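You operate a simulated robot arm through the tools that you are given. There is no shell and no other tool. Be economical: measure what you need, move in short steps, check, and stop when the job is done.

Carry out the task below with a simulated robot arm. There is one attempt and no reset: what you move stays moved.

TASK
Fold the purple cloth, move the shirt to its owner's tray and lay the cloth in its owner's tray.
Fine: both edges folded over, both flaps flat again. Set down upright: blue shirt.
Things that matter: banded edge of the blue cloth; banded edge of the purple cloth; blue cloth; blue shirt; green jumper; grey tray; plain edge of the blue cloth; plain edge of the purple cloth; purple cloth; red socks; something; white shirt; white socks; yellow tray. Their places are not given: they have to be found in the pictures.

The check looks at the end state, three seconds after you hand in, the way a careful person would. Anything else that was tipped, shoved, dropped, spilled or broken makes it a failure. Flat cloth is picked up by pressing the open fingertips on it (5 to 10 N) and closing them slowly along it; thin cloth reads only 2 to 8 mm in the jaws.

THE ROBOT
A 6-joint arm with a fingered hand, fixed in place. Base frame: the origin is at the foot of the arm, x ahead of it, y to its left, z up; the work surface is at about z = 900. Units: mm, degrees, N and s.
With the tool pointing down near the work surface it reaches from about 240 to 560 mm from the base axis. Its first joint turns from -166.0 to 166.0 degrees. Payload 3.1 kg.
Tool frame: the origin (TCP) lies between the finger pads and is the grasp point; the fingertips stand 22 mm ahead of it; z points along the fingers, y is the line along which they close. The gripper opens to 132 mm. The gripper's body begins 60 mm behind the TCP. The gripper is a hand of 4 fingers: y runs from the thumb to the fingers, the wrist lies at [0, 0, -218] in the tool frame, and closing takes about 1.5 s.
Orientation is that of the tool frame in the base frame, as a unit quaternion [x, y, z, w]. With the fingers straight down and closing along the base's y, the tool's x points along the base's -x, its y along +y and its z along -z.

THE INTERFACE
- The arm moves only by the tool step_arm. Its arguments are lists of equal length, an entry for each row: "grip": the opening, from 0 (shut) to 1 (fully open); "travel": the shift along the base's x, y, z in mm, a list of three; "turn": the turn, a rotation vector about the base's x, y, z in degrees, a list of three. In form: {"grip": [grip, ...], "travel": [[tx, ty, tz], ...], "turn": [[ax, ay, az], ...]}. A call has 1 to 8 rows; each row shifts and turns the commanded pose from where the row before left it. A row lasts 0.2 s, in which the tool goes at most 50 mm and 8.6 degrees; a call with a longer step from one row to the next is refused whole, and so is a gripper value outside its range. Where a pose cannot be reached the arm comes as near as it can. A force on the tool above 40 N (or 10 N above the force at the start of the call, whichever is more), or a blocked arm, ends the call early, and 0.2 s more pass. The fingers move at their own pace (about 153 mm/s each) and stop on an object; they squeeze with about 30 N. The grip force told is the motor's: it shows also when the fingers shut on nothing. Time passes only in rows, and 0.2 s behind the last, so rows that do not move let the fingers close. It gives the time, the measured TCP pose, the force on the tool (base axes), the opening and the grip force at its end, in the units of the frame above (readings bear some noise), with the torque about the TCP (base axes, N m) and any sound that the robot's microphone picked up, and new pictures: "pictures" is both (left out), scene, wrist or none.
- Cameras (640 x 400 px; columns grow to the right, rows downward): "scene" is fixed at [219.3, 652.4, 1623.5]; the picture's right is [-0.92, -0.39, 0.00], its down [-0.27, 0.65, -0.71] and it looks along [0.28, -0.66, -0.70] (base axes); focal length 364 px, centre (320, 200). "wrist" rides on the gripper at [53, -53, -84] in the tool frame; the picture's right is [0.71, 0.71, 0.00], its down [-0.53, 0.53, -0.67] and it looks along [-0.47, 0.47, 0.74] (tool axes); focal length 247 px, centre (320, 200).
- raise_lower(by): slides the trunk up (or, below 0, down) by that many mm; the arm rides with it, the base frame stays. It gives what a move gives, with no picture.
- grasp_type(shape): the hand has 4 fingers and takes this shape, open, in about a second: jaw (thumb against the fingers, like two jaws); tri (thumb and two fingers); tip (a fingertip pinch); poke (one finger out to press); point (the index stretched); flat (the hand flat); cup (the hand cupped); fist (a fist). The gripper value then closes the fingers along that shape, each until it touches; the sizes above hold for jaw. It gives what a move gives, with no picture.
- locate(camera, pixels): there is no depth. For up to 12 entries [column, row, z] of the newest picture of that camera ("zoom" is the newest enlarged one), the place [x, y] in the base frame at which the ray of that pixel passes the height z, good to about 2 mm. It takes no simulated time.
- close_up(camera, box): a new picture of the part [left, top, right, bottom] of that camera's present view, enlarged. It takes no simulated time.
- sign_off(): hands the job in; it is judged then, once.

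Go step by step. Measure first, check grasps and placings, and put right what went wrong. The budget is 80 turns and 200 pictures, counting those below and the enlarged ones. Unless the task says otherwise, let go and move clear before handing in, and close with one line.

The tools are called after ">>>" by a JSON object that holds its "name" and its "arguments". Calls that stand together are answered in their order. step_arm: Moves the arm, as the interface text tells. Its arguments: {"type":"object","properties":{"grip":{"type":"array","items":{"type":"number"}},"travel":{"type":"array","items":{"type":"array","items":{"type":"number"}}},"turn":{"type":"array","items":{"type":"array","items":{"type":"number"}}},"pictures":{"type":"string","enum":["both","scene","wrist","none"]}},"required":["grip","travel","turn"]} The other tools are called the same way: raise_lower (by) slides the trunk up or down; grasp_type (shape) gives the hand a shape; locate (camera, pixels) gives the place at which the rays of pixels pass given heights; close_up (camera, box) takes an enlarged picture of a part of a camera's view; sign_off () hands the job in.

At the start:

```text
time_s: 0.0
position: [395.5, -17.2, 1173.3]
ee_rot: [-0.001, 1.0, 0.0, 0.0]
wrist_force: [0.3, 0.2, -0.9]
moment: [-0.01, 0.0, 0.04]
width: 131.9
gripper_force: 0.0
shape: jaw
trunk travel left (down, up): [-325.0, 61.0]
```

scene: 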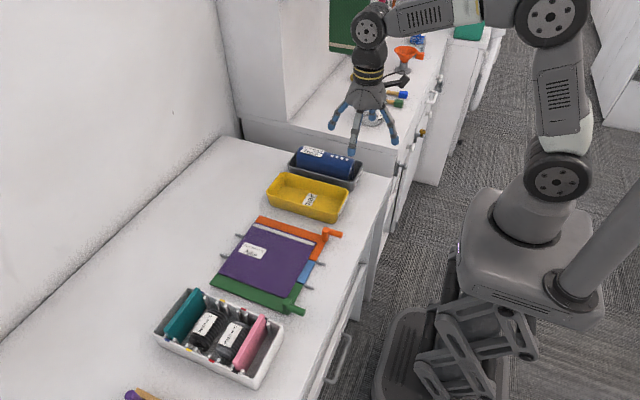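
wrist: 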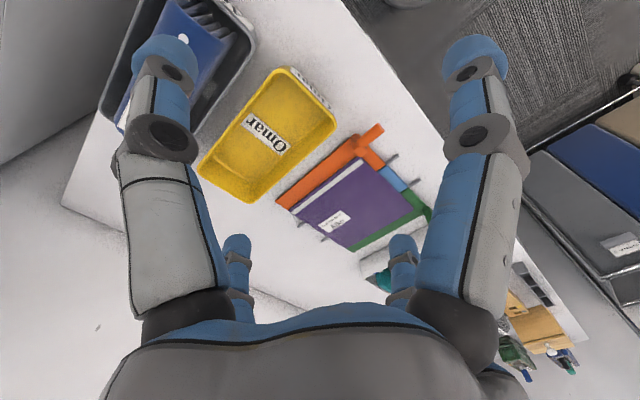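

The scene shows a yellow tray near (308,198), a grey tray with a blue item near (325,168), a purple cloth near (268,262) and a box of other garments. I'll zoom in to read the labels.

>>> {"name": "close_up", "arguments": {"camera": "scene", "box": [200, 200, 360, 320]}}

>>> {"name": "close_up", "arguments": {"camera": "scene", "box": [250, 135, 380, 225]}}

>>> {"name": "close_up", "arguments": {"camera": "scene", "box": [110, 270, 300, 400]}}

>>> {"name": "close_up", "arguments": {"camera": "wrist", "box": [100, 0, 450, 300]}}

>>> {"name": "close_up", "arguments": {"camera": "scene", "box": [320, 0, 520, 150]}}

```text
3.33 times, centred on (280, 260) of scene
```

zoom: 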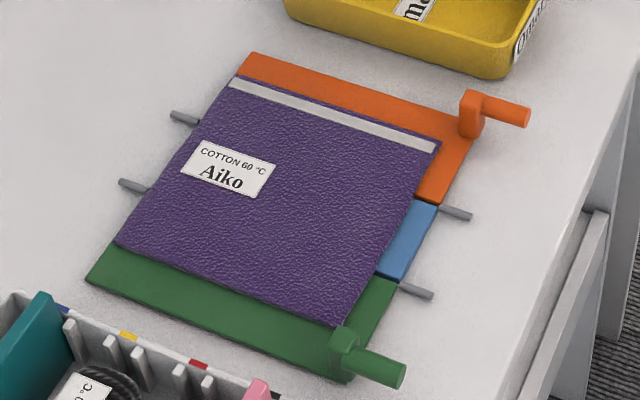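

```text
4.44 times, centred on (315, 180) of scene
```

zoom: 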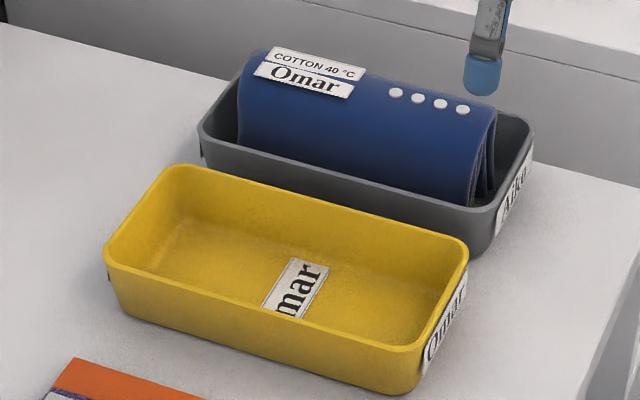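

```text
3.08 times, centred on (205, 335) of scene
```

zoom: 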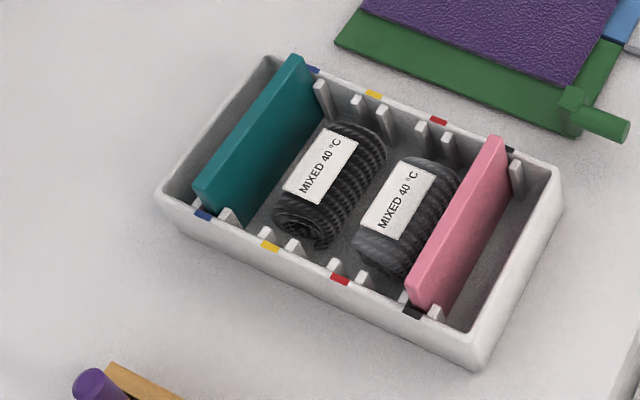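

```text
1.33 times, centred on (275, 150) of wrist
```

zoom: 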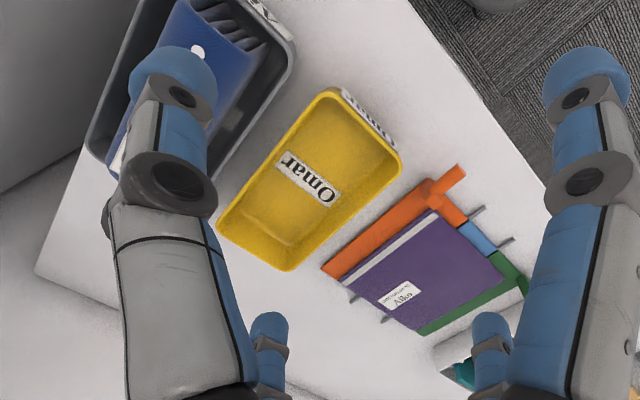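

```text
2.67 times, centred on (420, 75) of scene
```

zoom: 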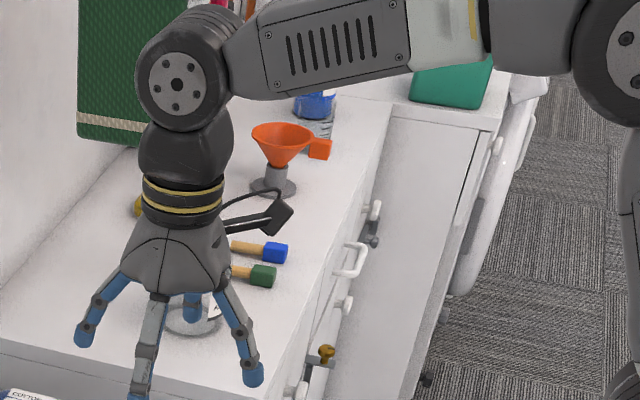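

Labels: the purple cloth is Aiko's (grey tray) and the blue shirt is Omar's (yellow tray), but the shirt now sits in the grey tray. The cloth lies on a hinged folding board, so I'll measure the board, trays and shirt.

>>> {"name": "locate", "arguments": {"camera": "scene", "pixels": [[235.7, 233.9, 905], [325.7, 264.9, 905], [220, 254.7, 905], [313.7, 288.9, 905], [259, 215.6, 905], [209.8, 284.7, 905], [288.5, 315.3, 905], [255.5, 223.4, 908], [316, 243.5, 908], [286, 297.5, 908], [218.5, 273, 908]]}}

>>> {"name": "locate", "arguments": {"camera": "scene", "pixels": [[324.2, 227.6, 925], [343, 233.6, 925], [343, 233.6, 910], [305, 312.5, 925], [305, 312.5, 910], [287.6, 300.6, 925], [328, 230, 925]]}}

>>> {"name": "close_up", "arguments": {"camera": "scene", "box": [270, 210, 350, 260]}}

>>> {"name": "close_up", "arguments": {"camera": "scene", "box": [250, 270, 330, 320]}}

>>> {"name": "close_up", "arguments": {"camera": "scene", "box": [280, 140, 376, 200]}}

```text
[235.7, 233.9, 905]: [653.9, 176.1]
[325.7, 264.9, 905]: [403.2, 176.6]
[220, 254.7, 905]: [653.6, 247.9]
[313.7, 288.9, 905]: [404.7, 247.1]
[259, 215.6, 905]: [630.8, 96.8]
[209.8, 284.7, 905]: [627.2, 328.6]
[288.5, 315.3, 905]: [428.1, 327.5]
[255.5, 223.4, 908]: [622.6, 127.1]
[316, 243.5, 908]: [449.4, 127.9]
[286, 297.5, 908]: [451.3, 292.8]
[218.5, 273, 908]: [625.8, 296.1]
```

```text
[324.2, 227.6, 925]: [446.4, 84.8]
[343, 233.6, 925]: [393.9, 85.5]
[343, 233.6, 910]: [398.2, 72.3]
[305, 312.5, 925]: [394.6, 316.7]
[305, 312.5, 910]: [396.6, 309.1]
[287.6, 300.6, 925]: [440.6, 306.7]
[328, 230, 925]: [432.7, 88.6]
```

```text
8.00 times, centred on (310, 235) of scene
```

zoom: 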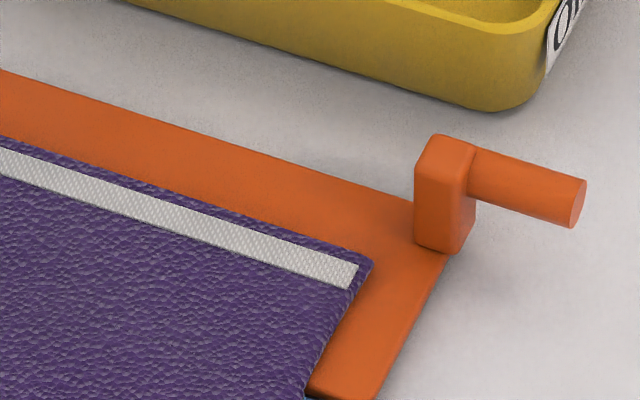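

```text
8.00 times, centred on (290, 295) of scene
```

zoom: 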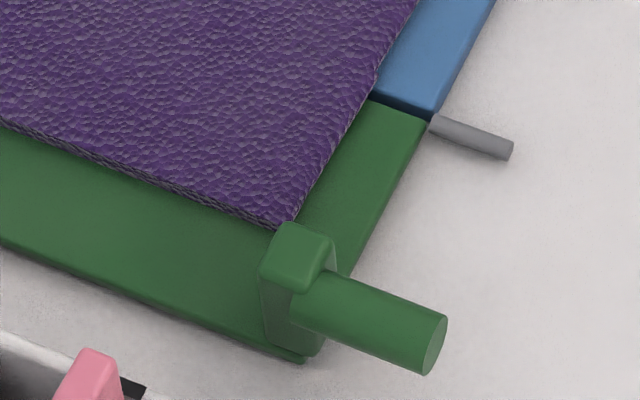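

```text
6.67 times, centred on (328, 170) of scene
```

zoom: 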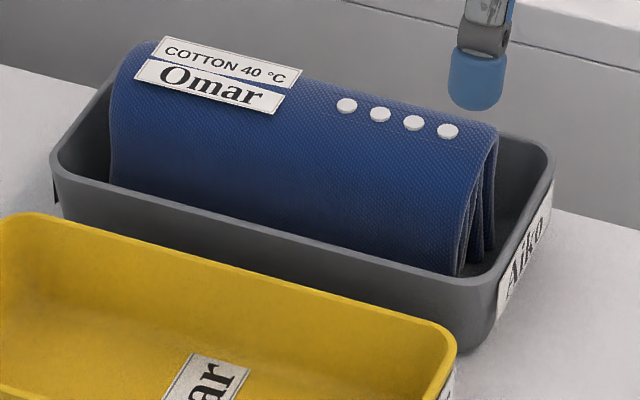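

The board is axis-aligned, with hinges along x at y≈176 and y≈247, and its handle bars point toward -x. Next I'll locate the handle bars, trays and shirt more exactly.

>>> {"name": "locate", "arguments": {"camera": "zoom", "pixels": [[155, 40, 990], [495, 128, 990], [480, 262, 920], [110, 185, 940], [50, 160, 940], [490, 290, 940], [553, 155, 940], [100, 80, 940], [0, 225, 940], [455, 350, 940], [465, 272, 905], [20, 215, 940]]}}

>>> {"name": "locate", "arguments": {"camera": "scene", "pixels": [[342.25, 235.5, 935], [329.4, 231.5, 935], [304.4, 313.1, 935], [290, 306, 935], [326, 266.5, 900], [268, 186, 940], [348, 190, 940], [335, 220, 940], [284, 172, 940], [338, 223, 900], [338, 189, 900], [373, 178, 900]]}}

>>> {"name": "close_up", "arguments": {"camera": "wrist", "box": [100, 0, 260, 100]}}

```text
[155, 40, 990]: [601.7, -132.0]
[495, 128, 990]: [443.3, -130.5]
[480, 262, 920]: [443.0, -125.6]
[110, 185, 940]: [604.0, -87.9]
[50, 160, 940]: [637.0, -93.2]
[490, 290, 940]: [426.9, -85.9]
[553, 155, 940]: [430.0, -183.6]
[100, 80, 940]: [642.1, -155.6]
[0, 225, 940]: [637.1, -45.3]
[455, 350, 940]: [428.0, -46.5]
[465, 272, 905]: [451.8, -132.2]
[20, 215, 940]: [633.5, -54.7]
```

```text
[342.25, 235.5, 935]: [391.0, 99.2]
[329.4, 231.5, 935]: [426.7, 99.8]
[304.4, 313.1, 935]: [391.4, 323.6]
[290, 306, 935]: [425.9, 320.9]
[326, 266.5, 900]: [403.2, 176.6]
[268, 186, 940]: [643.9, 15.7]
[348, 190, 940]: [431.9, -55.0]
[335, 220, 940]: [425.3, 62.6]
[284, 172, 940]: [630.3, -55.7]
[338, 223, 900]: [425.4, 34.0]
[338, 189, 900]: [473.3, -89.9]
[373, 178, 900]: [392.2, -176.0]
```

```text
4.00 times, centred on (180, 50) of wrist
```

zoom: 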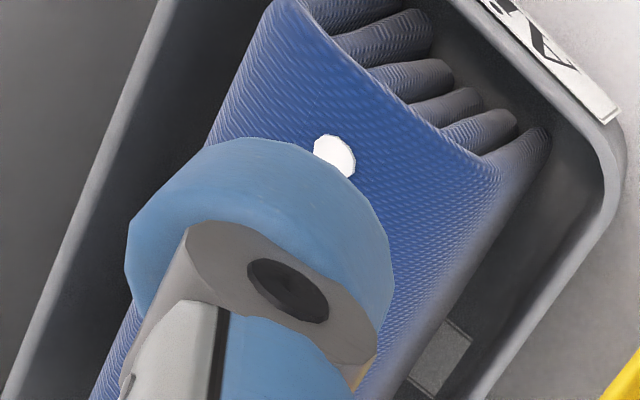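

The bars come out symmetric at z≈935. I'll triangulate the shirt top from its last button and the tray rims, using both cameras.

>>> {"name": "locate", "arguments": {"camera": "scene", "pixels": [[347, 159.7, 960], [347, 159.7, 980], [347, 159.7, 1000], [347.6, 191.3, 935], [347.6, 191.3, 945], [347.6, 191.3, 955]]}}

>>> {"name": "locate", "arguments": {"camera": "wrist", "pixels": [[183.75, 38.75, 960], [183.75, 38.75, 980], [183.75, 38.75, 1000], [334, 117, 940], [286, 68, 940], [200, 167, 940], [250, 201, 940], [254, 30, 940], [254, 30, 955], [118, 125, 940]]}}

>>> {"name": "step_arm", "arguments": {"grip": [1, 1, 1, 1, 1], "travel": [[25, -25, 0], [25, -25, 0], [25, -25, 0], [25, -25, 0], [10, -10, 0]], "turn": [[0, 0, 0], [0, 0, 0], [0, 0, 0], [0, 0, 0], [0, 0, 0]]}}

```text
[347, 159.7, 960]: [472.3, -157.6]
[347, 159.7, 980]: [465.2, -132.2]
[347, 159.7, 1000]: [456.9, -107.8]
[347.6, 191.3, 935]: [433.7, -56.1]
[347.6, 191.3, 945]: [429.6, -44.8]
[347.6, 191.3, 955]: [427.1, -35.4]
```

```text
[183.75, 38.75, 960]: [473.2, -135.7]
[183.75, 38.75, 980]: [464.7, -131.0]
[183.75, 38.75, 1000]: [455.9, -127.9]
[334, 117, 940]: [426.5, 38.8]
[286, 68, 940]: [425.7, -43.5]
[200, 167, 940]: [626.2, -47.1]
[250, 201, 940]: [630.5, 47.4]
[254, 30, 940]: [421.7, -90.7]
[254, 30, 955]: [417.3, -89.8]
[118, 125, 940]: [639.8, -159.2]
```

```text
time_s: 1.2
position: [506.4, -127.6, 1172.0]
ee_rot: [0.0, 1.0, 0.0, 0.0]
wrist_force: [0.6, -1.0, 0.1]
moment: [0.0, 0.03, 0.0]
width: 131.9
gripper_force: 0.1
shape: jaw
trunk travel left (down, up): [-325.0, 61.0]
```

scene: 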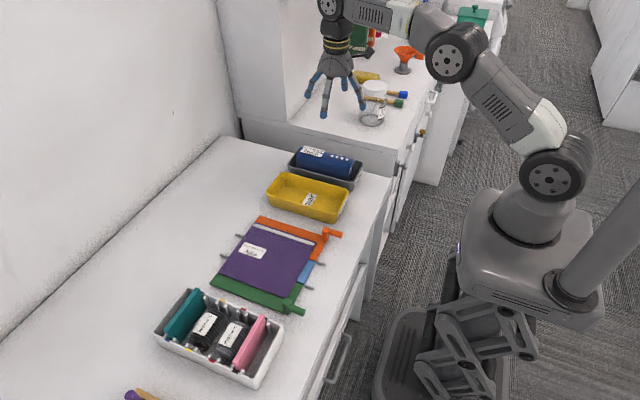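
wrist: 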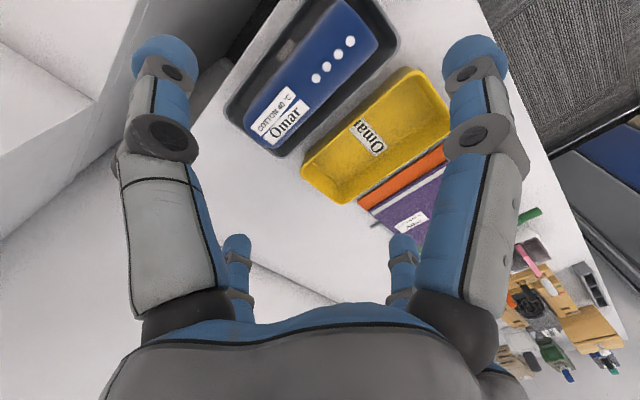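

The shirt top is at z≈980, centred near (522,-131). Before planning the grasp I need the hand's finger layout, so I'll zoom in on it.

>>> {"name": "close_up", "arguments": {"camera": "scene", "box": [290, 30, 386, 120]}}

>>> {"name": "close_up", "arguments": {"camera": "wrist", "box": [200, 0, 480, 210]}}

>>> {"name": "locate", "arguments": {"camera": "scene", "pixels": [[308, 95, 1150], [323, 114, 1150], [363, 107, 1150], [352, 88, 1150]]}}

```text
4.44 times, centred on (338, 75) of scene
```

zoom: 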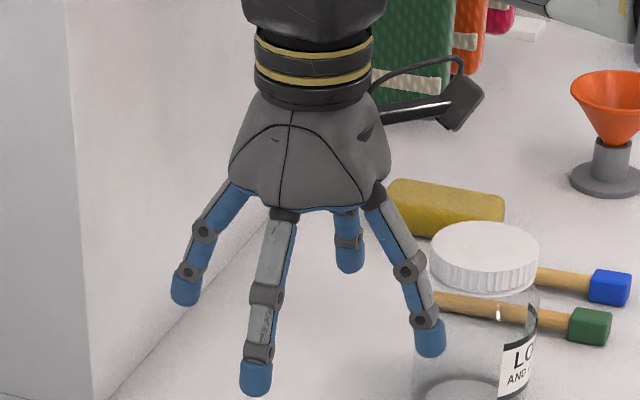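

```text
1.90 times, centred on (340, 105) of wrist
```

zoom: 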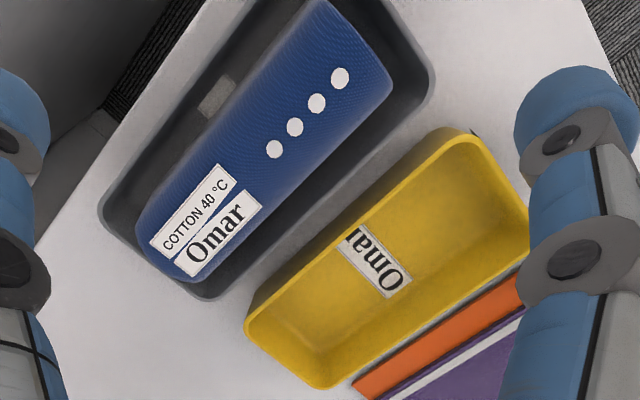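

```text
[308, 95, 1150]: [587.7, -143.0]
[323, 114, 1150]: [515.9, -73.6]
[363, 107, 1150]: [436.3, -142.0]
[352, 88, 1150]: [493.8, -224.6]
```

The visible fingers stand radially (±x and ±y). I'll close the jaw in free air and watch how they move before trusting it around the shirt.

>>> {"name": "step_arm", "arguments": {"grip": [0.3, 0.3, 0.3, 0.3, 0.3, 0.3, 0.3, 0.3], "travel": [[0, 0, 0], [0, 0, 0], [0, 0, 0], [0, 0, 0], [0, 0, 0], [0, 0, 0], [0, 0, 0], [0, 0, 0]], "turn": [[0, 0, 0], [0, 0, 0], [0, 0, 0], [0, 0, 0], [0, 0, 0], [0, 0, 0], [0, 0, 0], [0, 0, 0]]}}

>>> {"name": "close_up", "arguments": {"camera": "scene", "box": [290, 30, 386, 120]}}

>>> {"name": "grasp_type", "arguments": {"shape": "tip"}}

>>> {"name": "close_up", "arguments": {"camera": "scene", "box": [290, 30, 386, 120]}}

>>> {"name": "close_up", "arguments": {"camera": "wrist", "box": [0, 0, 640, 400]}}

```text
time_s: 3.0
position: [506.5, -127.2, 1173.2]
ee_rot: [0.0, 1.0, -0.001, 0.0]
wrist_force: [-0.4, 0.1, -0.5]
moment: [0.01, -0.01, -0.01]
width: 39.9
gripper_force: 0.1
shape: jaw
trunk travel left (down, up): [-325.0, 61.0]
```

scene: 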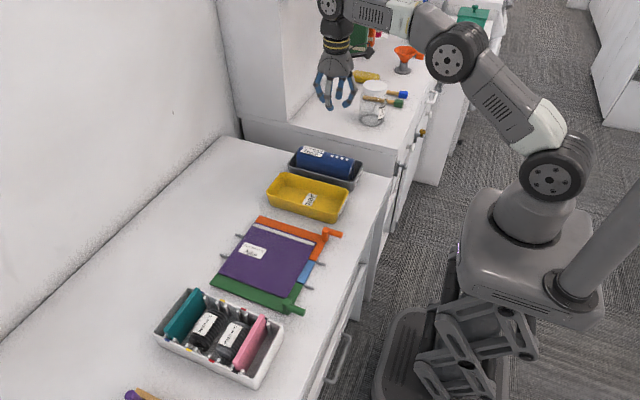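
wrist: 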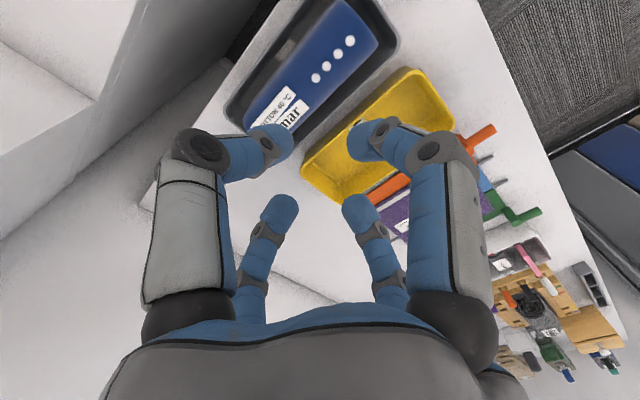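

```text
4.44 times, centred on (338, 75) of scene
```

zoom: 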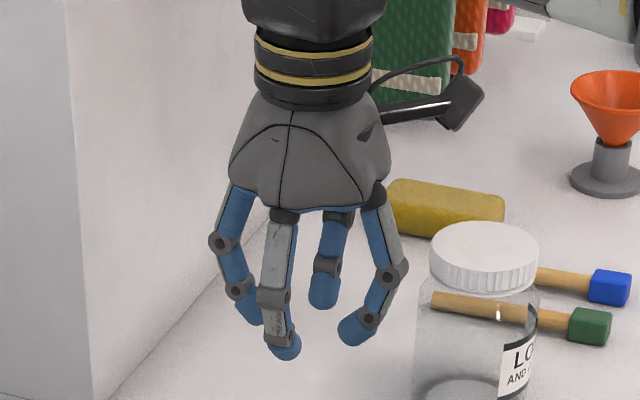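

```text
time_s: 3.9
position: [504.9, -127.2, 1173.5]
ee_rot: [0.0, 1.0, 0.0, 0.0]
wrist_force: [0.4, -0.3, 0.1]
moment: [0.0, 0.02, 0.0]
width: 132.0
gripper_force: 0.0
shape: tip
trunk travel left (down, up): [-325.0, 61.0]
```

```text
4.44 times, centred on (338, 75) of scene
```

zoom: 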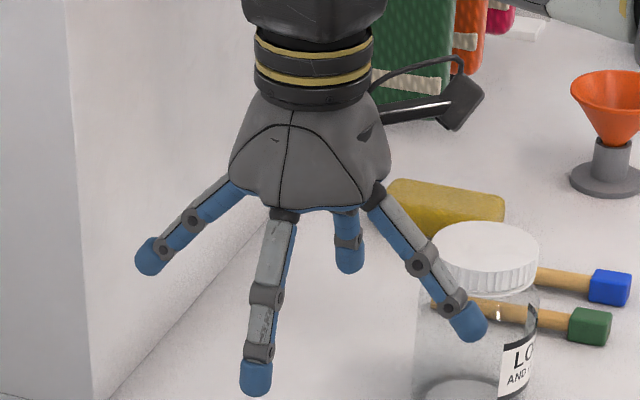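

```text
1.00 times, centred on (320, 200) of wrist (not enlarged: the box is as wide or as high as the picture)
```

zoom: 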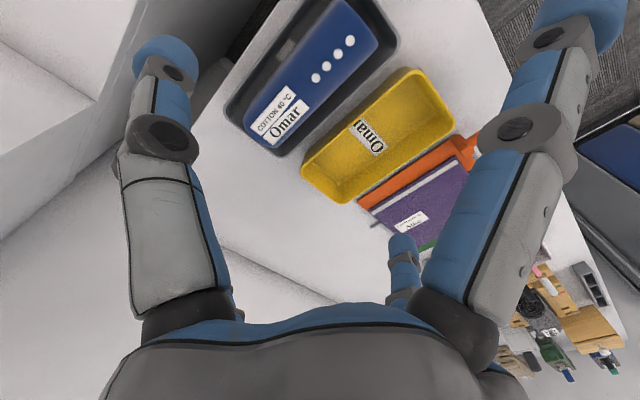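

In the tip shape the ±y fingers pinch and the ±x fingers fold up out of the way, which suits the shirt. I'll centre over it and come partway down.

>>> {"name": "step_arm", "arguments": {"grip": [0.7, 0.7, 0.7, 0.7], "travel": [[17, -4, 0], [0, 0, -45], [0, 0, -45], [0, 0, -45]], "turn": [[0, 0, 0], [0, 0, 0], [0, 0, 0], [0, 0, 0]]}}

>>> {"name": "close_up", "arguments": {"camera": "scene", "box": [260, 90, 400, 200]}}

```text
time_s: 4.9
position: [518.0, -128.4, 1035.6]
ee_rot: [0.001, 1.0, -0.001, 0.0]
wrist_force: [0.1, -0.4, 0.2]
moment: [-0.02, 0.02, -0.01]
width: 93.0
gripper_force: 0.0
shape: tip
out of reach, approached as far as the arm can: row 1
trunk travel left (down, up): [-325.0, 61.0]
```

scene: 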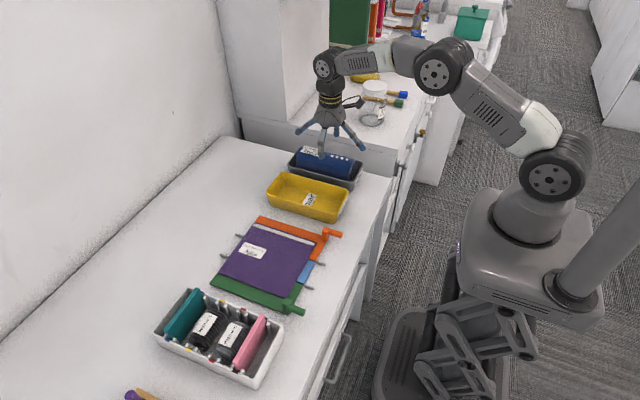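
wrist: 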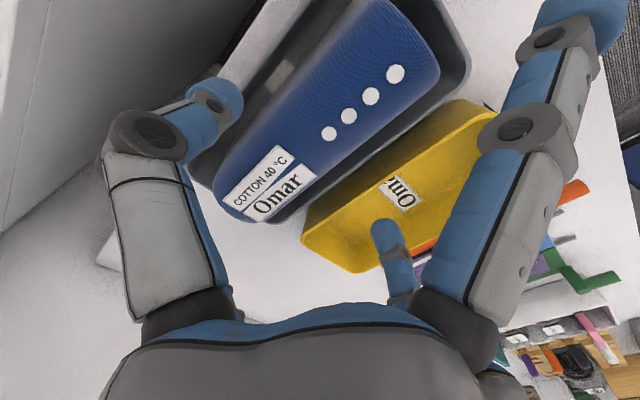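

```text
3.64 times, centred on (330, 145) of scene
```

zoom: 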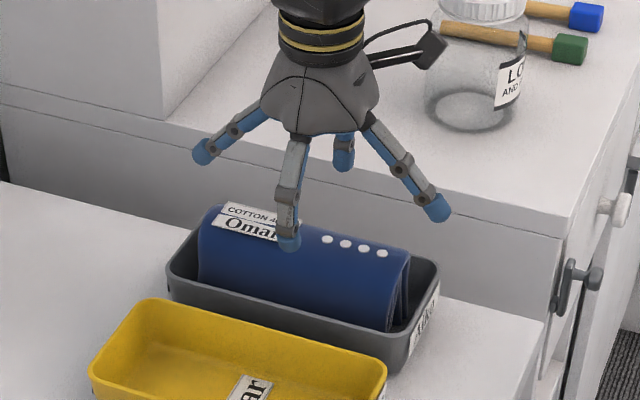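

The pinch fingers straddle the shirt. I'll measure the shirt's width from the wrist view and find the height of the counter behind it.

>>> {"name": "locate", "arguments": {"camera": "wrist", "pixels": [[300, 85, 970], [388, 112, 970], [375, 128, 950], [290, 215, 950], [216, 165, 960], [437, 65, 960], [300, 97, 970], [400, 2, 970], [395, 75, 980], [254, 70, 940]]}}

>>> {"name": "locate", "arguments": {"camera": "zoom", "pixels": [[565, 235, 900], [565, 235, 950], [565, 235, 1000], [540, 325, 900], [170, 125, 950], [170, 125, 1000]]}}

>>> {"name": "close_up", "arguments": {"camera": "wrist", "box": [180, 0, 500, 220]}}

```text
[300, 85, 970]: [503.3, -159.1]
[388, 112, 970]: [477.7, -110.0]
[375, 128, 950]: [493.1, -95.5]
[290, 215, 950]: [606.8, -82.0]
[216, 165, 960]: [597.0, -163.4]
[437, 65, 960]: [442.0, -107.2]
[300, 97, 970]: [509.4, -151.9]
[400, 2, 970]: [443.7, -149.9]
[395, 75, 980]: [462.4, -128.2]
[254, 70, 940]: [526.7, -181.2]
```

```text
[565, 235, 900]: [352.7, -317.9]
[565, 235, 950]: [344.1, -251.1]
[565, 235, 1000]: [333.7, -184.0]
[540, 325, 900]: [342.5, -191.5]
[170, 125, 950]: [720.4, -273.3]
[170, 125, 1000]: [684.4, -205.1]
```

```text
1.82 times, centred on (340, 110) of wrist
```

zoom: 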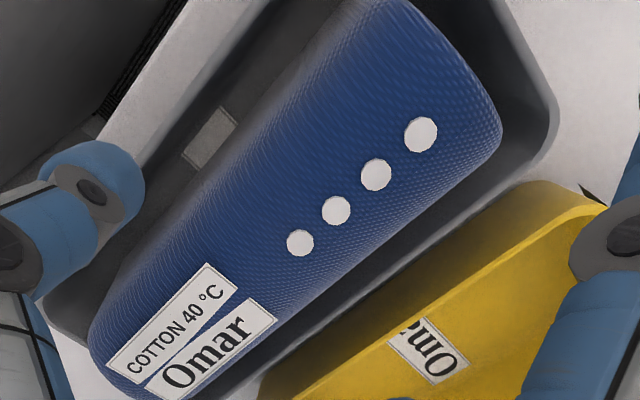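

The shirt spans y≈-157..-107 and its top is at ≈980. I'll lower to z≈967, which keeps the tips above the tray rim, and close.

>>> {"name": "step_arm", "arguments": {"grip": [0.7, 0.7, 0.7, 0.5, 0.3, 0.1, 0.1], "travel": [[0, -4, -30], [0, 0, -25], [0, 0, -13], [0, 0, 0], [0, 0, 0], [0, 0, 0], [0, 0, 0]], "turn": [[0, 0, 0], [0, 0, 0], [0, 0, 0], [0, 0, 0], [0, 0, 0], [0, 0, 0], [0, 0, 0]]}}

>>> {"name": "close_up", "arguments": {"camera": "scene", "box": [260, 90, 400, 200]}}

```text
time_s: 6.5
position: [518.8, -132.4, 970.8]
ee_rot: [0.001, 1.0, -0.002, 0.005]
wrist_force: [7.6, -0.9, 25.8]
moment: [-0.03, -2.4, -0.1]
width: 50.4
gripper_force: 30.3
shape: tip
trunk travel left (down, up): [-325.0, 61.0]
```

scene: 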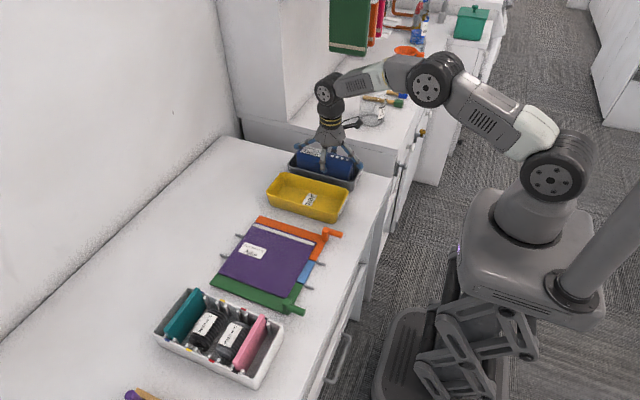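
wrist: 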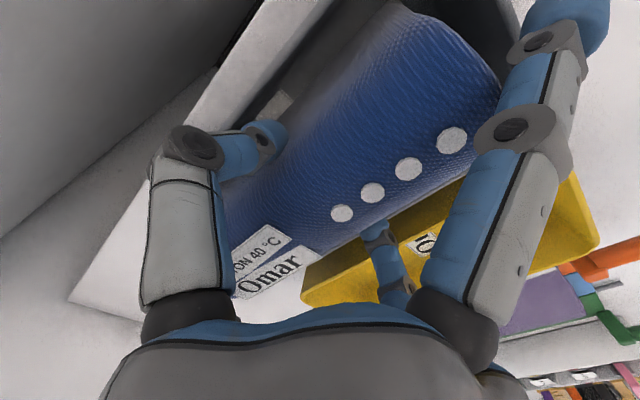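

```text
3.64 times, centred on (330, 145) of scene
```

zoom: 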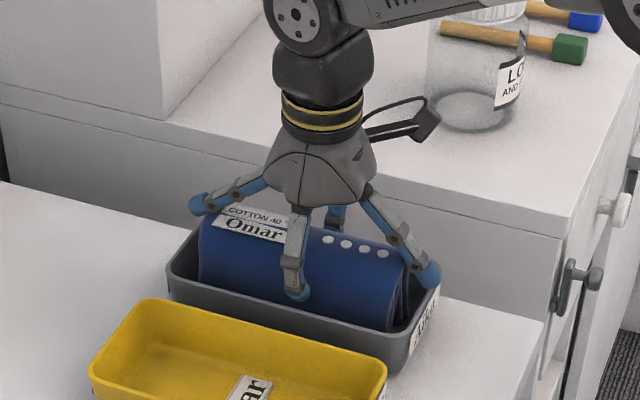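

The shirt is gripped at 50 mm, but the idle -x finger is resting on the tray rim (26 N, -2.4 Nm), so I'll lift gently.

>>> {"name": "step_arm", "arguments": {"grip": [0.1, 0.1, 0.1, 0.1, 0.1, 0.1], "travel": [[0, 0, 8], [0, 0, 15], [0, 0, 20], [0, 0, 25], [0, 0, 25], [0, 0, 12]], "turn": [[0, 0, 0], [0, 0, 0], [0, 0, 0], [0, 0, 0], [0, 0, 0], [0, 0, 0]]}}

>>> {"name": "close_up", "arguments": {"camera": "scene", "box": [250, 90, 390, 220]}}

```text
time_s: 7.9
position: [518.6, -133.5, 1073.0]
ee_rot: [0.0, 1.0, 0.0, 0.0]
wrist_force: [0.5, 0.2, -1.4]
moment: [0.0, 0.04, 0.01]
width: 50.2
gripper_force: 29.9
shape: tip
trunk travel left (down, up): [-325.0, 61.0]
```

scene: 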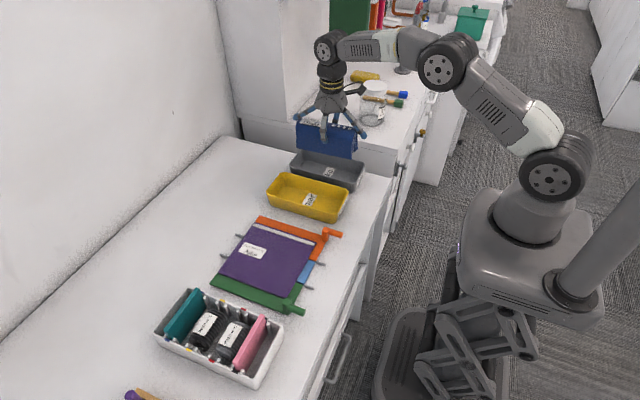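
wrist: 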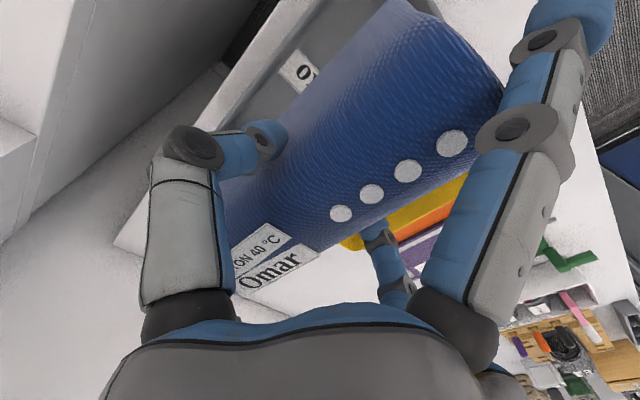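

```text
3.08 times, centred on (320, 155) of scene
```

zoom: 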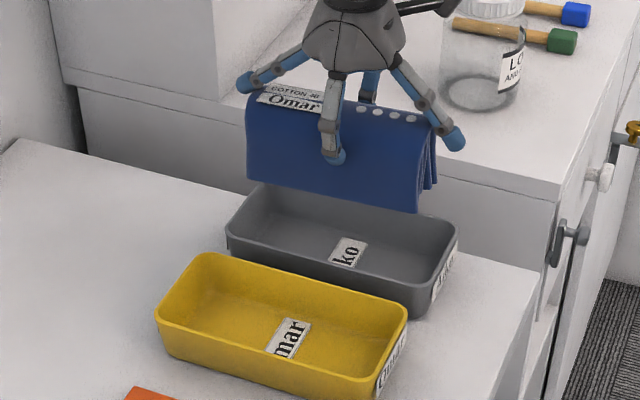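

The shirt lifted cleanly. I'll measure both tray rims at z≈945 to get the exact offset to the yellow tray.

>>> {"name": "locate", "arguments": {"camera": "zoom", "pixels": [[160, 318, 945], [378, 378, 945], [407, 310, 945], [202, 253, 945], [228, 232, 945], [434, 298, 945], [457, 243, 945], [262, 340, 945], [300, 275, 945], [335, 262, 945]]}}

>>> {"name": "step_arm", "arguments": {"grip": [0.1, 0.1, 0.1, 0.1, 0.1], "travel": [[0, 25, 0], [0, 30, 0], [0, 30, 0], [0, 30, 0], [0, 17, 0]], "turn": [[0, 0, 0], [0, 0, 0], [0, 0, 0], [0, 0, 0], [0, 0, 0]]}}

>>> {"name": "close_up", "arguments": {"camera": "scene", "box": [250, 90, 390, 220]}}

```text
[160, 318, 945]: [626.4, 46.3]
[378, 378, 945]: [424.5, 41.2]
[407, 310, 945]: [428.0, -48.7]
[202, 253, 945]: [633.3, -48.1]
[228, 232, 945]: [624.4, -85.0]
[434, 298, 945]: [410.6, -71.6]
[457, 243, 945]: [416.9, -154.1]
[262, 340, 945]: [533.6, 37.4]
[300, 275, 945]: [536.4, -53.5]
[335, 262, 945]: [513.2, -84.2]
```

```text
time_s: 9.1
position: [518.6, -0.3, 1073.6]
ee_rot: [0.001, 1.0, -0.001, 0.0]
wrist_force: [0.0, -0.8, -0.7]
moment: [-0.02, -0.02, -0.01]
width: 50.7
gripper_force: 30.0
shape: tip
trunk travel left (down, up): [-325.0, 61.0]
```

scene: 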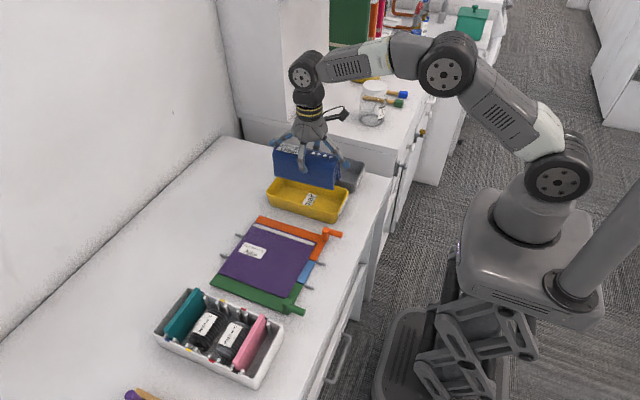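
wrist: 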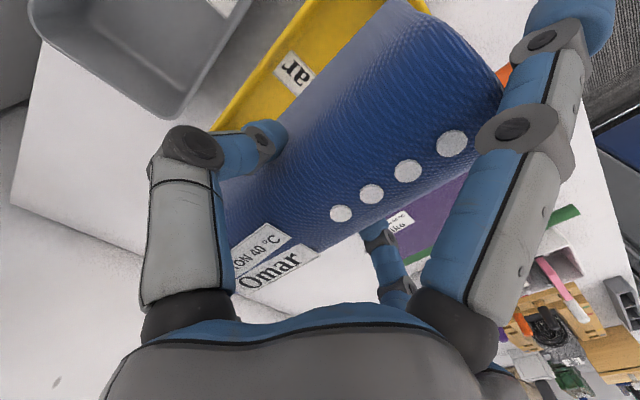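

```text
3.08 times, centred on (320, 155) of scene
```

zoom: 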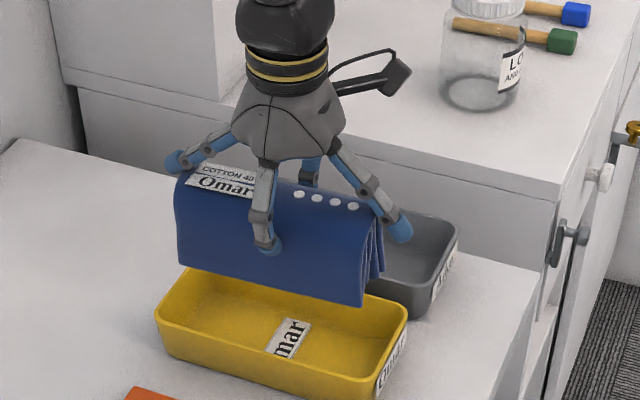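

The yellow tray spans y≈-48..44 and x≈426..632, and the shirt is centred over it. I'll lower to about z=974 in short steps and check the force.

>>> {"name": "step_arm", "arguments": {"grip": [0.1, 0.1, 0.1, 0.1, 0.1, 0.1, 0.1], "travel": [[0, -1.5, -25], [0, 0, -25], [0, 0, -20], [0, 0, -12], [0, 0, -8], [0, 0, -5], [0, 0, -3]], "turn": [[0, 0, 0], [0, 0, 0], [0, 0, 0], [0, 0, 0], [0, 0, 0], [0, 0, 0], [0, 0, 0]]}}

>>> {"name": "close_up", "arguments": {"camera": "scene", "box": [250, 90, 390, 220]}}

```text
time_s: 10.7
position: [518.0, -3.4, 974.8]
ee_rot: [0.0, 1.0, 0.0, 0.002]
wrist_force: [-0.8, 0.4, 2.0]
moment: [-0.06, -0.23, 0.0]
width: 50.6
gripper_force: 29.8
shape: tip
trunk travel left (down, up): [-325.0, 61.0]
```

scene: 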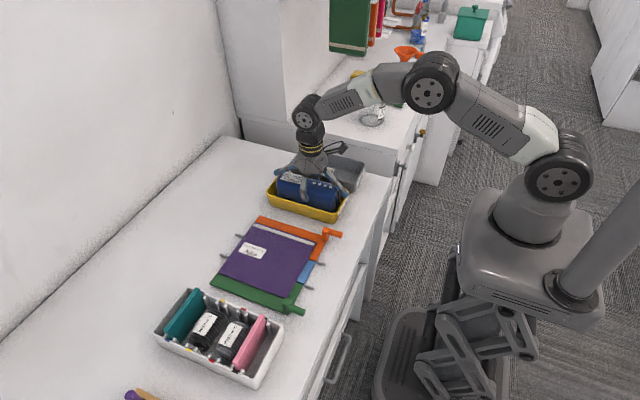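
wrist: 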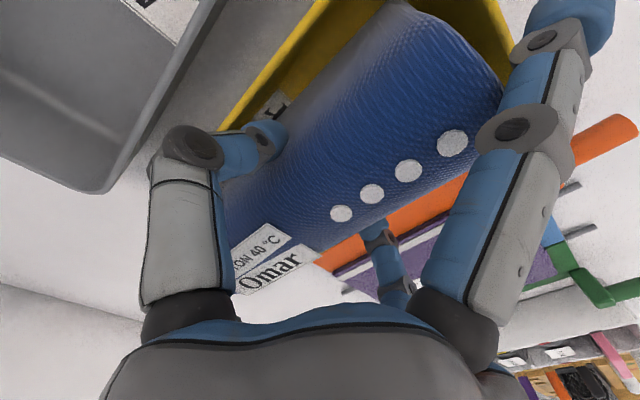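

```text
3.08 times, centred on (320, 155) of scene
```

zoom: 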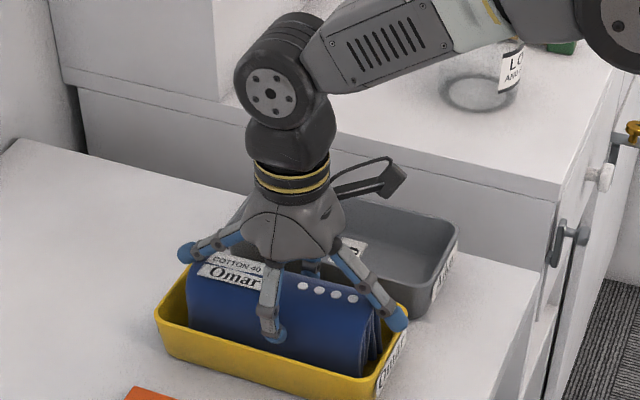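

The shirt is just at the tray floor, with 2 N of contact. I'll open moderately, then rise.

>>> {"name": "step_arm", "arguments": {"grip": [0.45, 0.5, 0.55, 0.6, 0.6, 0.6, 0.6, 0.6], "travel": [[0, 0, 0], [0, 0, 0], [0, 0, 0], [0, 0, 5], [0, 0, 20], [0, 0, 30], [0, 0, 35], [0, 0, 35]], "turn": [[0, 0, 0], [0, 0, 0], [0, 0, 0], [0, 0, 0], [0, 0, 0], [0, 0, 0], [0, 0, 0], [0, 0, 0]]}}

>>> {"name": "close_up", "arguments": {"camera": "scene", "box": [250, 90, 390, 220]}}

```text
time_s: 12.5
position: [517.1, -3.1, 1099.7]
ee_rot: [0.0, 1.0, 0.0, 0.0]
wrist_force: [0.2, 0.1, -0.1]
moment: [-0.03, 0.02, 0.02]
width: 78.4
gripper_force: 0.1
shape: tip
trunk travel left (down, up): [-325.0, 61.0]
```

scene: 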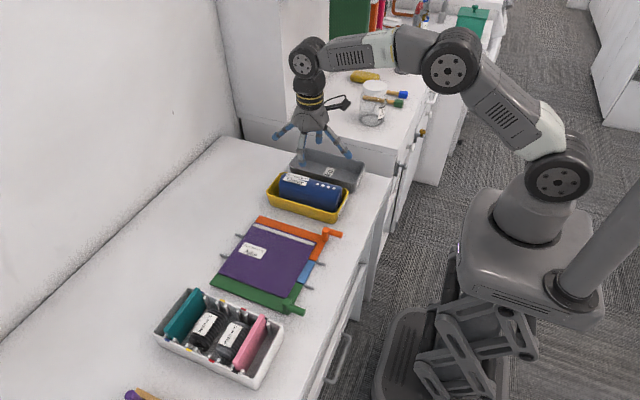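
wrist: 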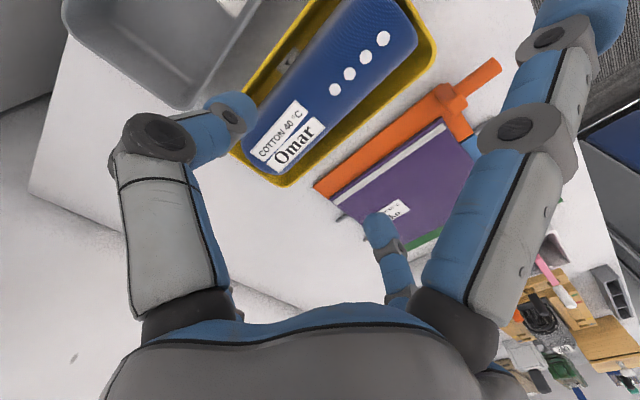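

```text
3.08 times, centred on (320, 155) of scene
```

zoom: 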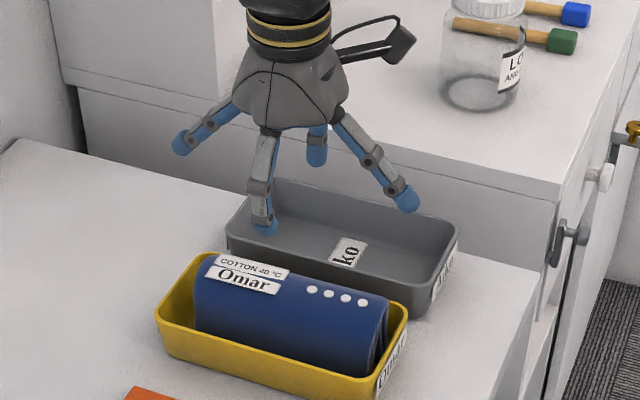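

The shirt stands upright in the yellow tray. Next I'll move toward the orange handle at about (405,100,935), staying high, and triangulate it again.

>>> {"name": "step_arm", "arguments": {"grip": [0.4, 0.4, 0.4, 0.4], "travel": [[-30, 26, 0], [-30, 26, 0], [-30, 26, 0], [-20, 25, 0]], "turn": [[0, 0, 0], [0, -8, 0], [0, -8, 0], [0, -8, 0]]}}

>>> {"name": "close_up", "arguments": {"camera": "wrist", "box": [240, 60, 480, 210]}}

>>> {"name": "close_up", "arguments": {"camera": "scene", "box": [280, 120, 400, 260]}}

```text
time_s: 13.5
position: [408.1, 100.5, 1099.0]
ee_rot: [0.0, 0.978, 0.0, 0.21]
wrist_force: [0.4, -0.8, -0.4]
moment: [-0.01, 0.0, -0.01]
width: 53.0
gripper_force: 0.0
shape: tip
trunk travel left (down, up): [-325.0, 61.0]
```

scene: 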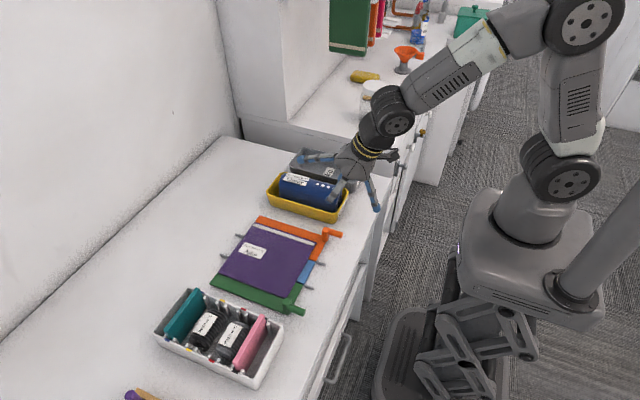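
wrist: 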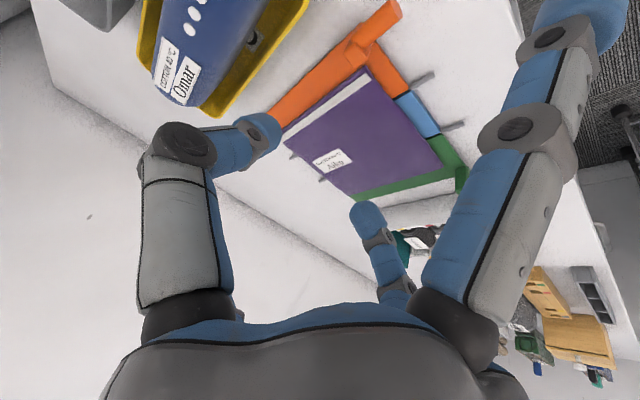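

```text
2.67 times, centred on (360, 135) of wrist
```

zoom: 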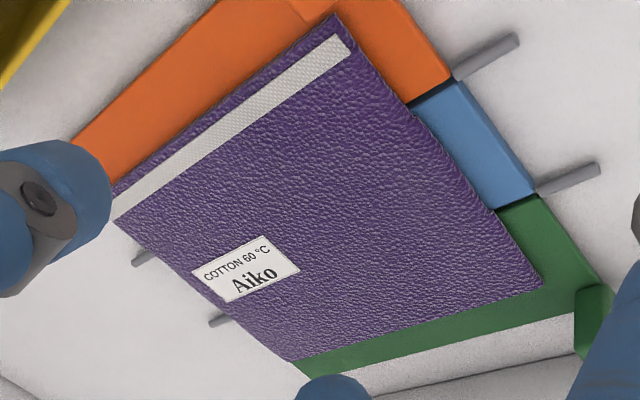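

```text
2.86 times, centred on (340, 190) of scene
```

zoom: 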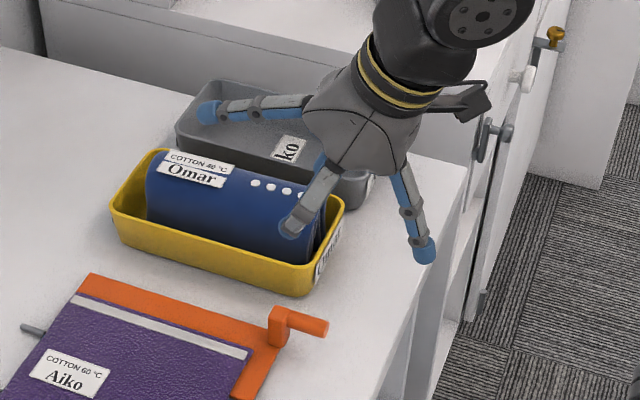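

The tool is now pitched forward 24° as planned. I'll triangulate the orange bar from both cameras.

>>> {"name": "locate", "arguments": {"camera": "wrist", "pixels": [[393, 9, 925], [393, 9, 935], [393, 9, 945], [372, 32, 935], [433, 74, 905], [463, 123, 905]]}}

>>> {"name": "locate", "arguments": {"camera": "scene", "pixels": [[342.25, 235.5, 925], [342.25, 235.5, 935], [342.25, 235.5, 945]]}}

```text
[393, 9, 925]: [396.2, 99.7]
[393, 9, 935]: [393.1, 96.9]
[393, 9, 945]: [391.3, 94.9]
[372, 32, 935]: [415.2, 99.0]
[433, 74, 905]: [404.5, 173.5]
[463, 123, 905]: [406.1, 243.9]
```

```text
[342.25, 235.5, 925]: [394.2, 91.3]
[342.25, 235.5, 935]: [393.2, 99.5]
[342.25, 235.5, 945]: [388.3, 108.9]
```

The bar is at about y=98.5, z=933, x 394–427. I'll descend so the tips straddle it near x=405, then close.

>>> {"name": "step_arm", "arguments": {"grip": [0.4, 0.4, 0.4, 0.4, 0.2, 0.05, 0.05, 0.05], "travel": [[-8, -2, -45], [0, 0, -45], [0, 0, -40], [0, 0, -25], [0, 0, 0], [0, 0, 0], [0, 0, 0], [0, 0, 0]], "turn": [[0, 0, 0], [0, 0, 0], [0, 0, 0], [0, 0, 0], [0, 0, 0], [0, 0, 0], [0, 0, 0], [0, 0, 0]]}}

>>> {"name": "close_up", "arguments": {"camera": "scene", "box": [280, 160, 400, 280]}}

```text
time_s: 15.3
position: [398.3, 99.3, 945.0]
ee_rot: [0.0, 0.978, 0.0, 0.208]
wrist_force: [-1.3, -0.8, 0.0]
moment: [0.03, 0.03, -0.01]
width: 7.0
gripper_force: 0.0
shape: tip
trunk travel left (down, up): [-325.0, 61.0]
```

scene: 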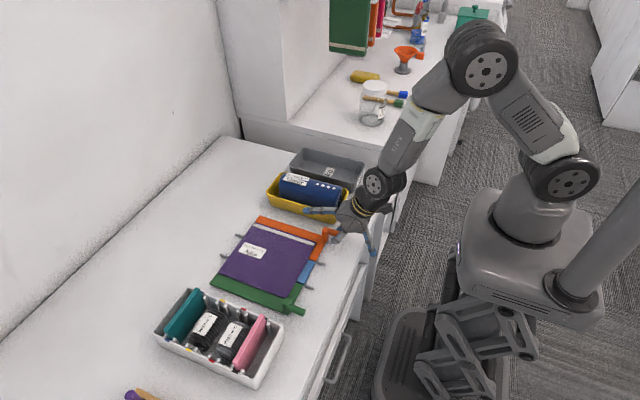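
wrist: 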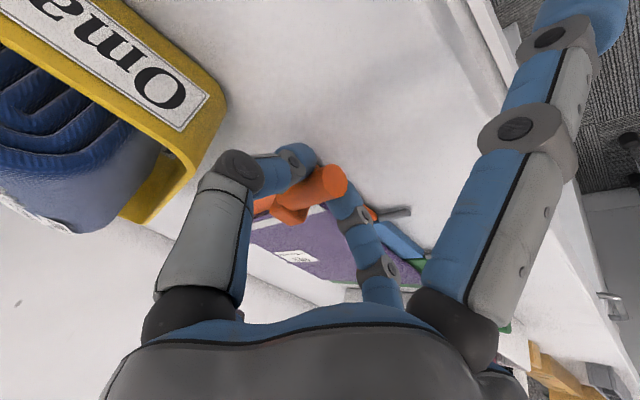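

```text
3.33 times, centred on (340, 220) of scene
```

zoom: 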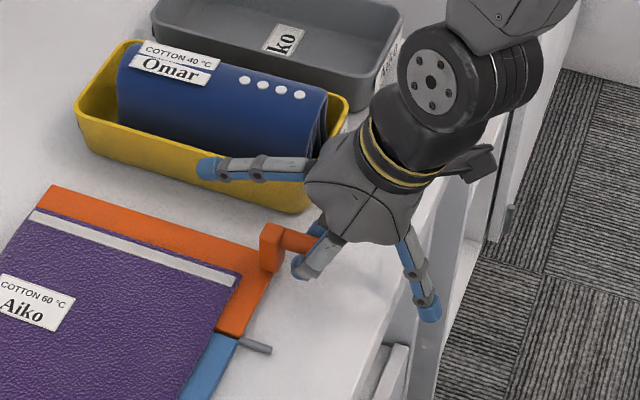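

The grip closed to 7 mm with no force. In the picture the curled tips look shut just beneath the bar, caging it. I'll test with a small lift along the arc, to about 20°.

>>> {"name": "step_arm", "arguments": {"grip": [0.0, 0.0, 0.0, 0.0], "travel": [[0, 2, 6], [0, 4, 7], [0, 4, 6], [0, 4, 6]], "turn": [[0, 0, 0], [0, 0, 0], [0, 0, 0], [0, 0, 0]]}}

>>> {"name": "close_up", "arguments": {"camera": "scene", "box": [280, 160, 400, 280]}}

```text
time_s: 16.3
position: [399.7, 114.0, 967.8]
ee_rot: [0.0, 0.979, 0.0, 0.206]
wrist_force: [-0.5, 7.3, -10.4]
moment: [-0.14, 0.03, 0.08]
width: 4.1
gripper_force: 30.7
shape: tip
trunk travel left (down, up): [-325.0, 61.0]
```

scene: 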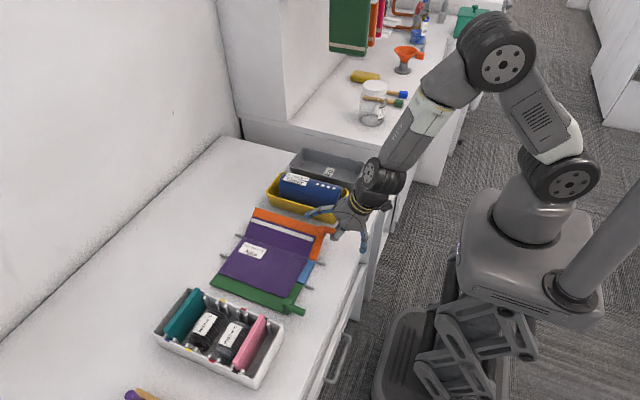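
wrist: 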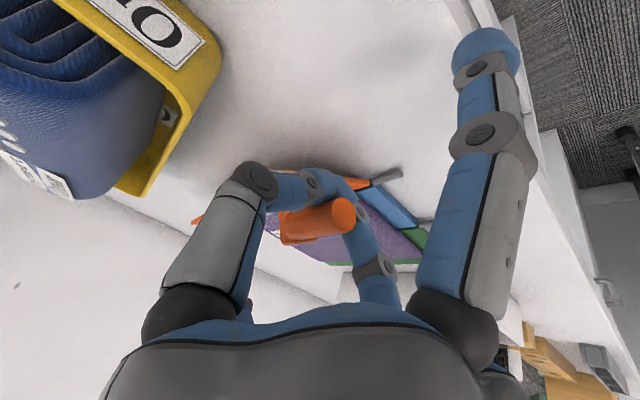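

```text
3.33 times, centred on (340, 220) of scene
```

zoom: 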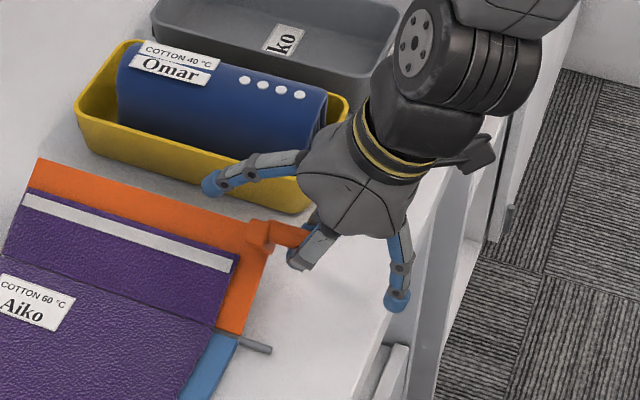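

The hook works: the flap is up by about 20° with the banded part of the cloth on it. I'll continue along the arc to about 70°.

>>> {"name": "step_arm", "arguments": {"grip": [0.0, 0.0, 0.0, 0.0, 0.0], "travel": [[0, 9, 11], [0, 11.7, 8], [0, 13, 6.4], [0, 14, 3.6], [0, 14.3, 1.4]], "turn": [[0, 0, 0], [0, 0, 0], [0, 0, 0], [0, 0, 0], [0, 0, 0]]}}

>>> {"name": "close_up", "arguments": {"camera": "scene", "box": [240, 160, 400, 310]}}

```text
time_s: 16.9
position: [398.4, 130.8, 980.6]
ee_rot: [-0.002, 0.98, -0.001, 0.201]
wrist_force: [4.6, 11.6, -28.2]
moment: [-0.4, 0.05, -0.06]
width: 2.4
gripper_force: 29.6
shape: tip
trunk travel left (down, up): [-325.0, 61.0]
stopped in row 2: the force on the tool passed its limit at 44 N (the readings are from after the stop); the commanded pose is now the measured one
```

scene: 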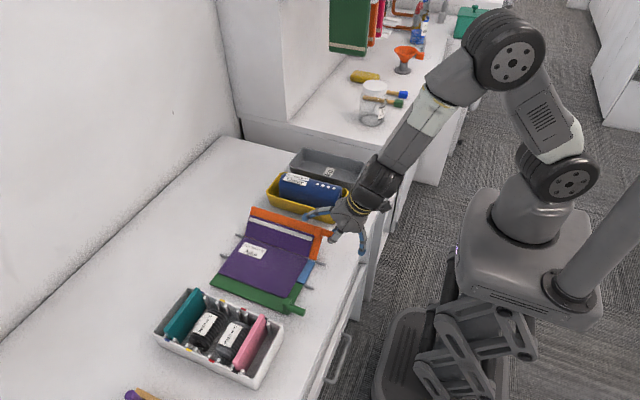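
wrist: 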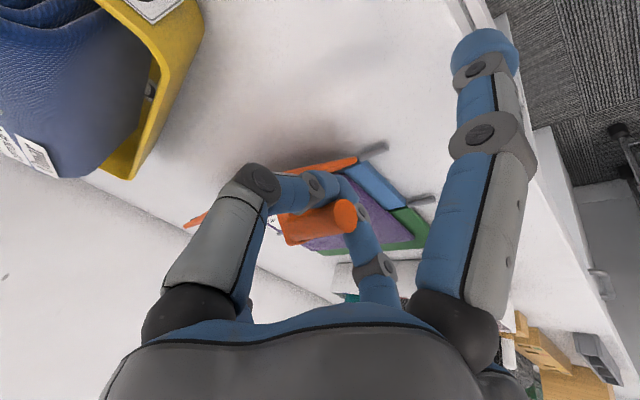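

```text
2.67 times, centred on (320, 235) of scene
```

zoom: 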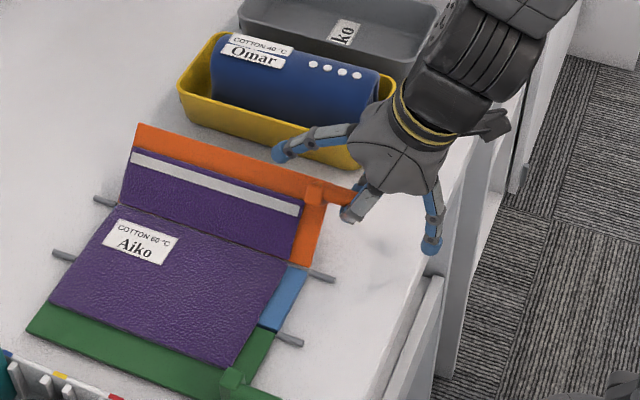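

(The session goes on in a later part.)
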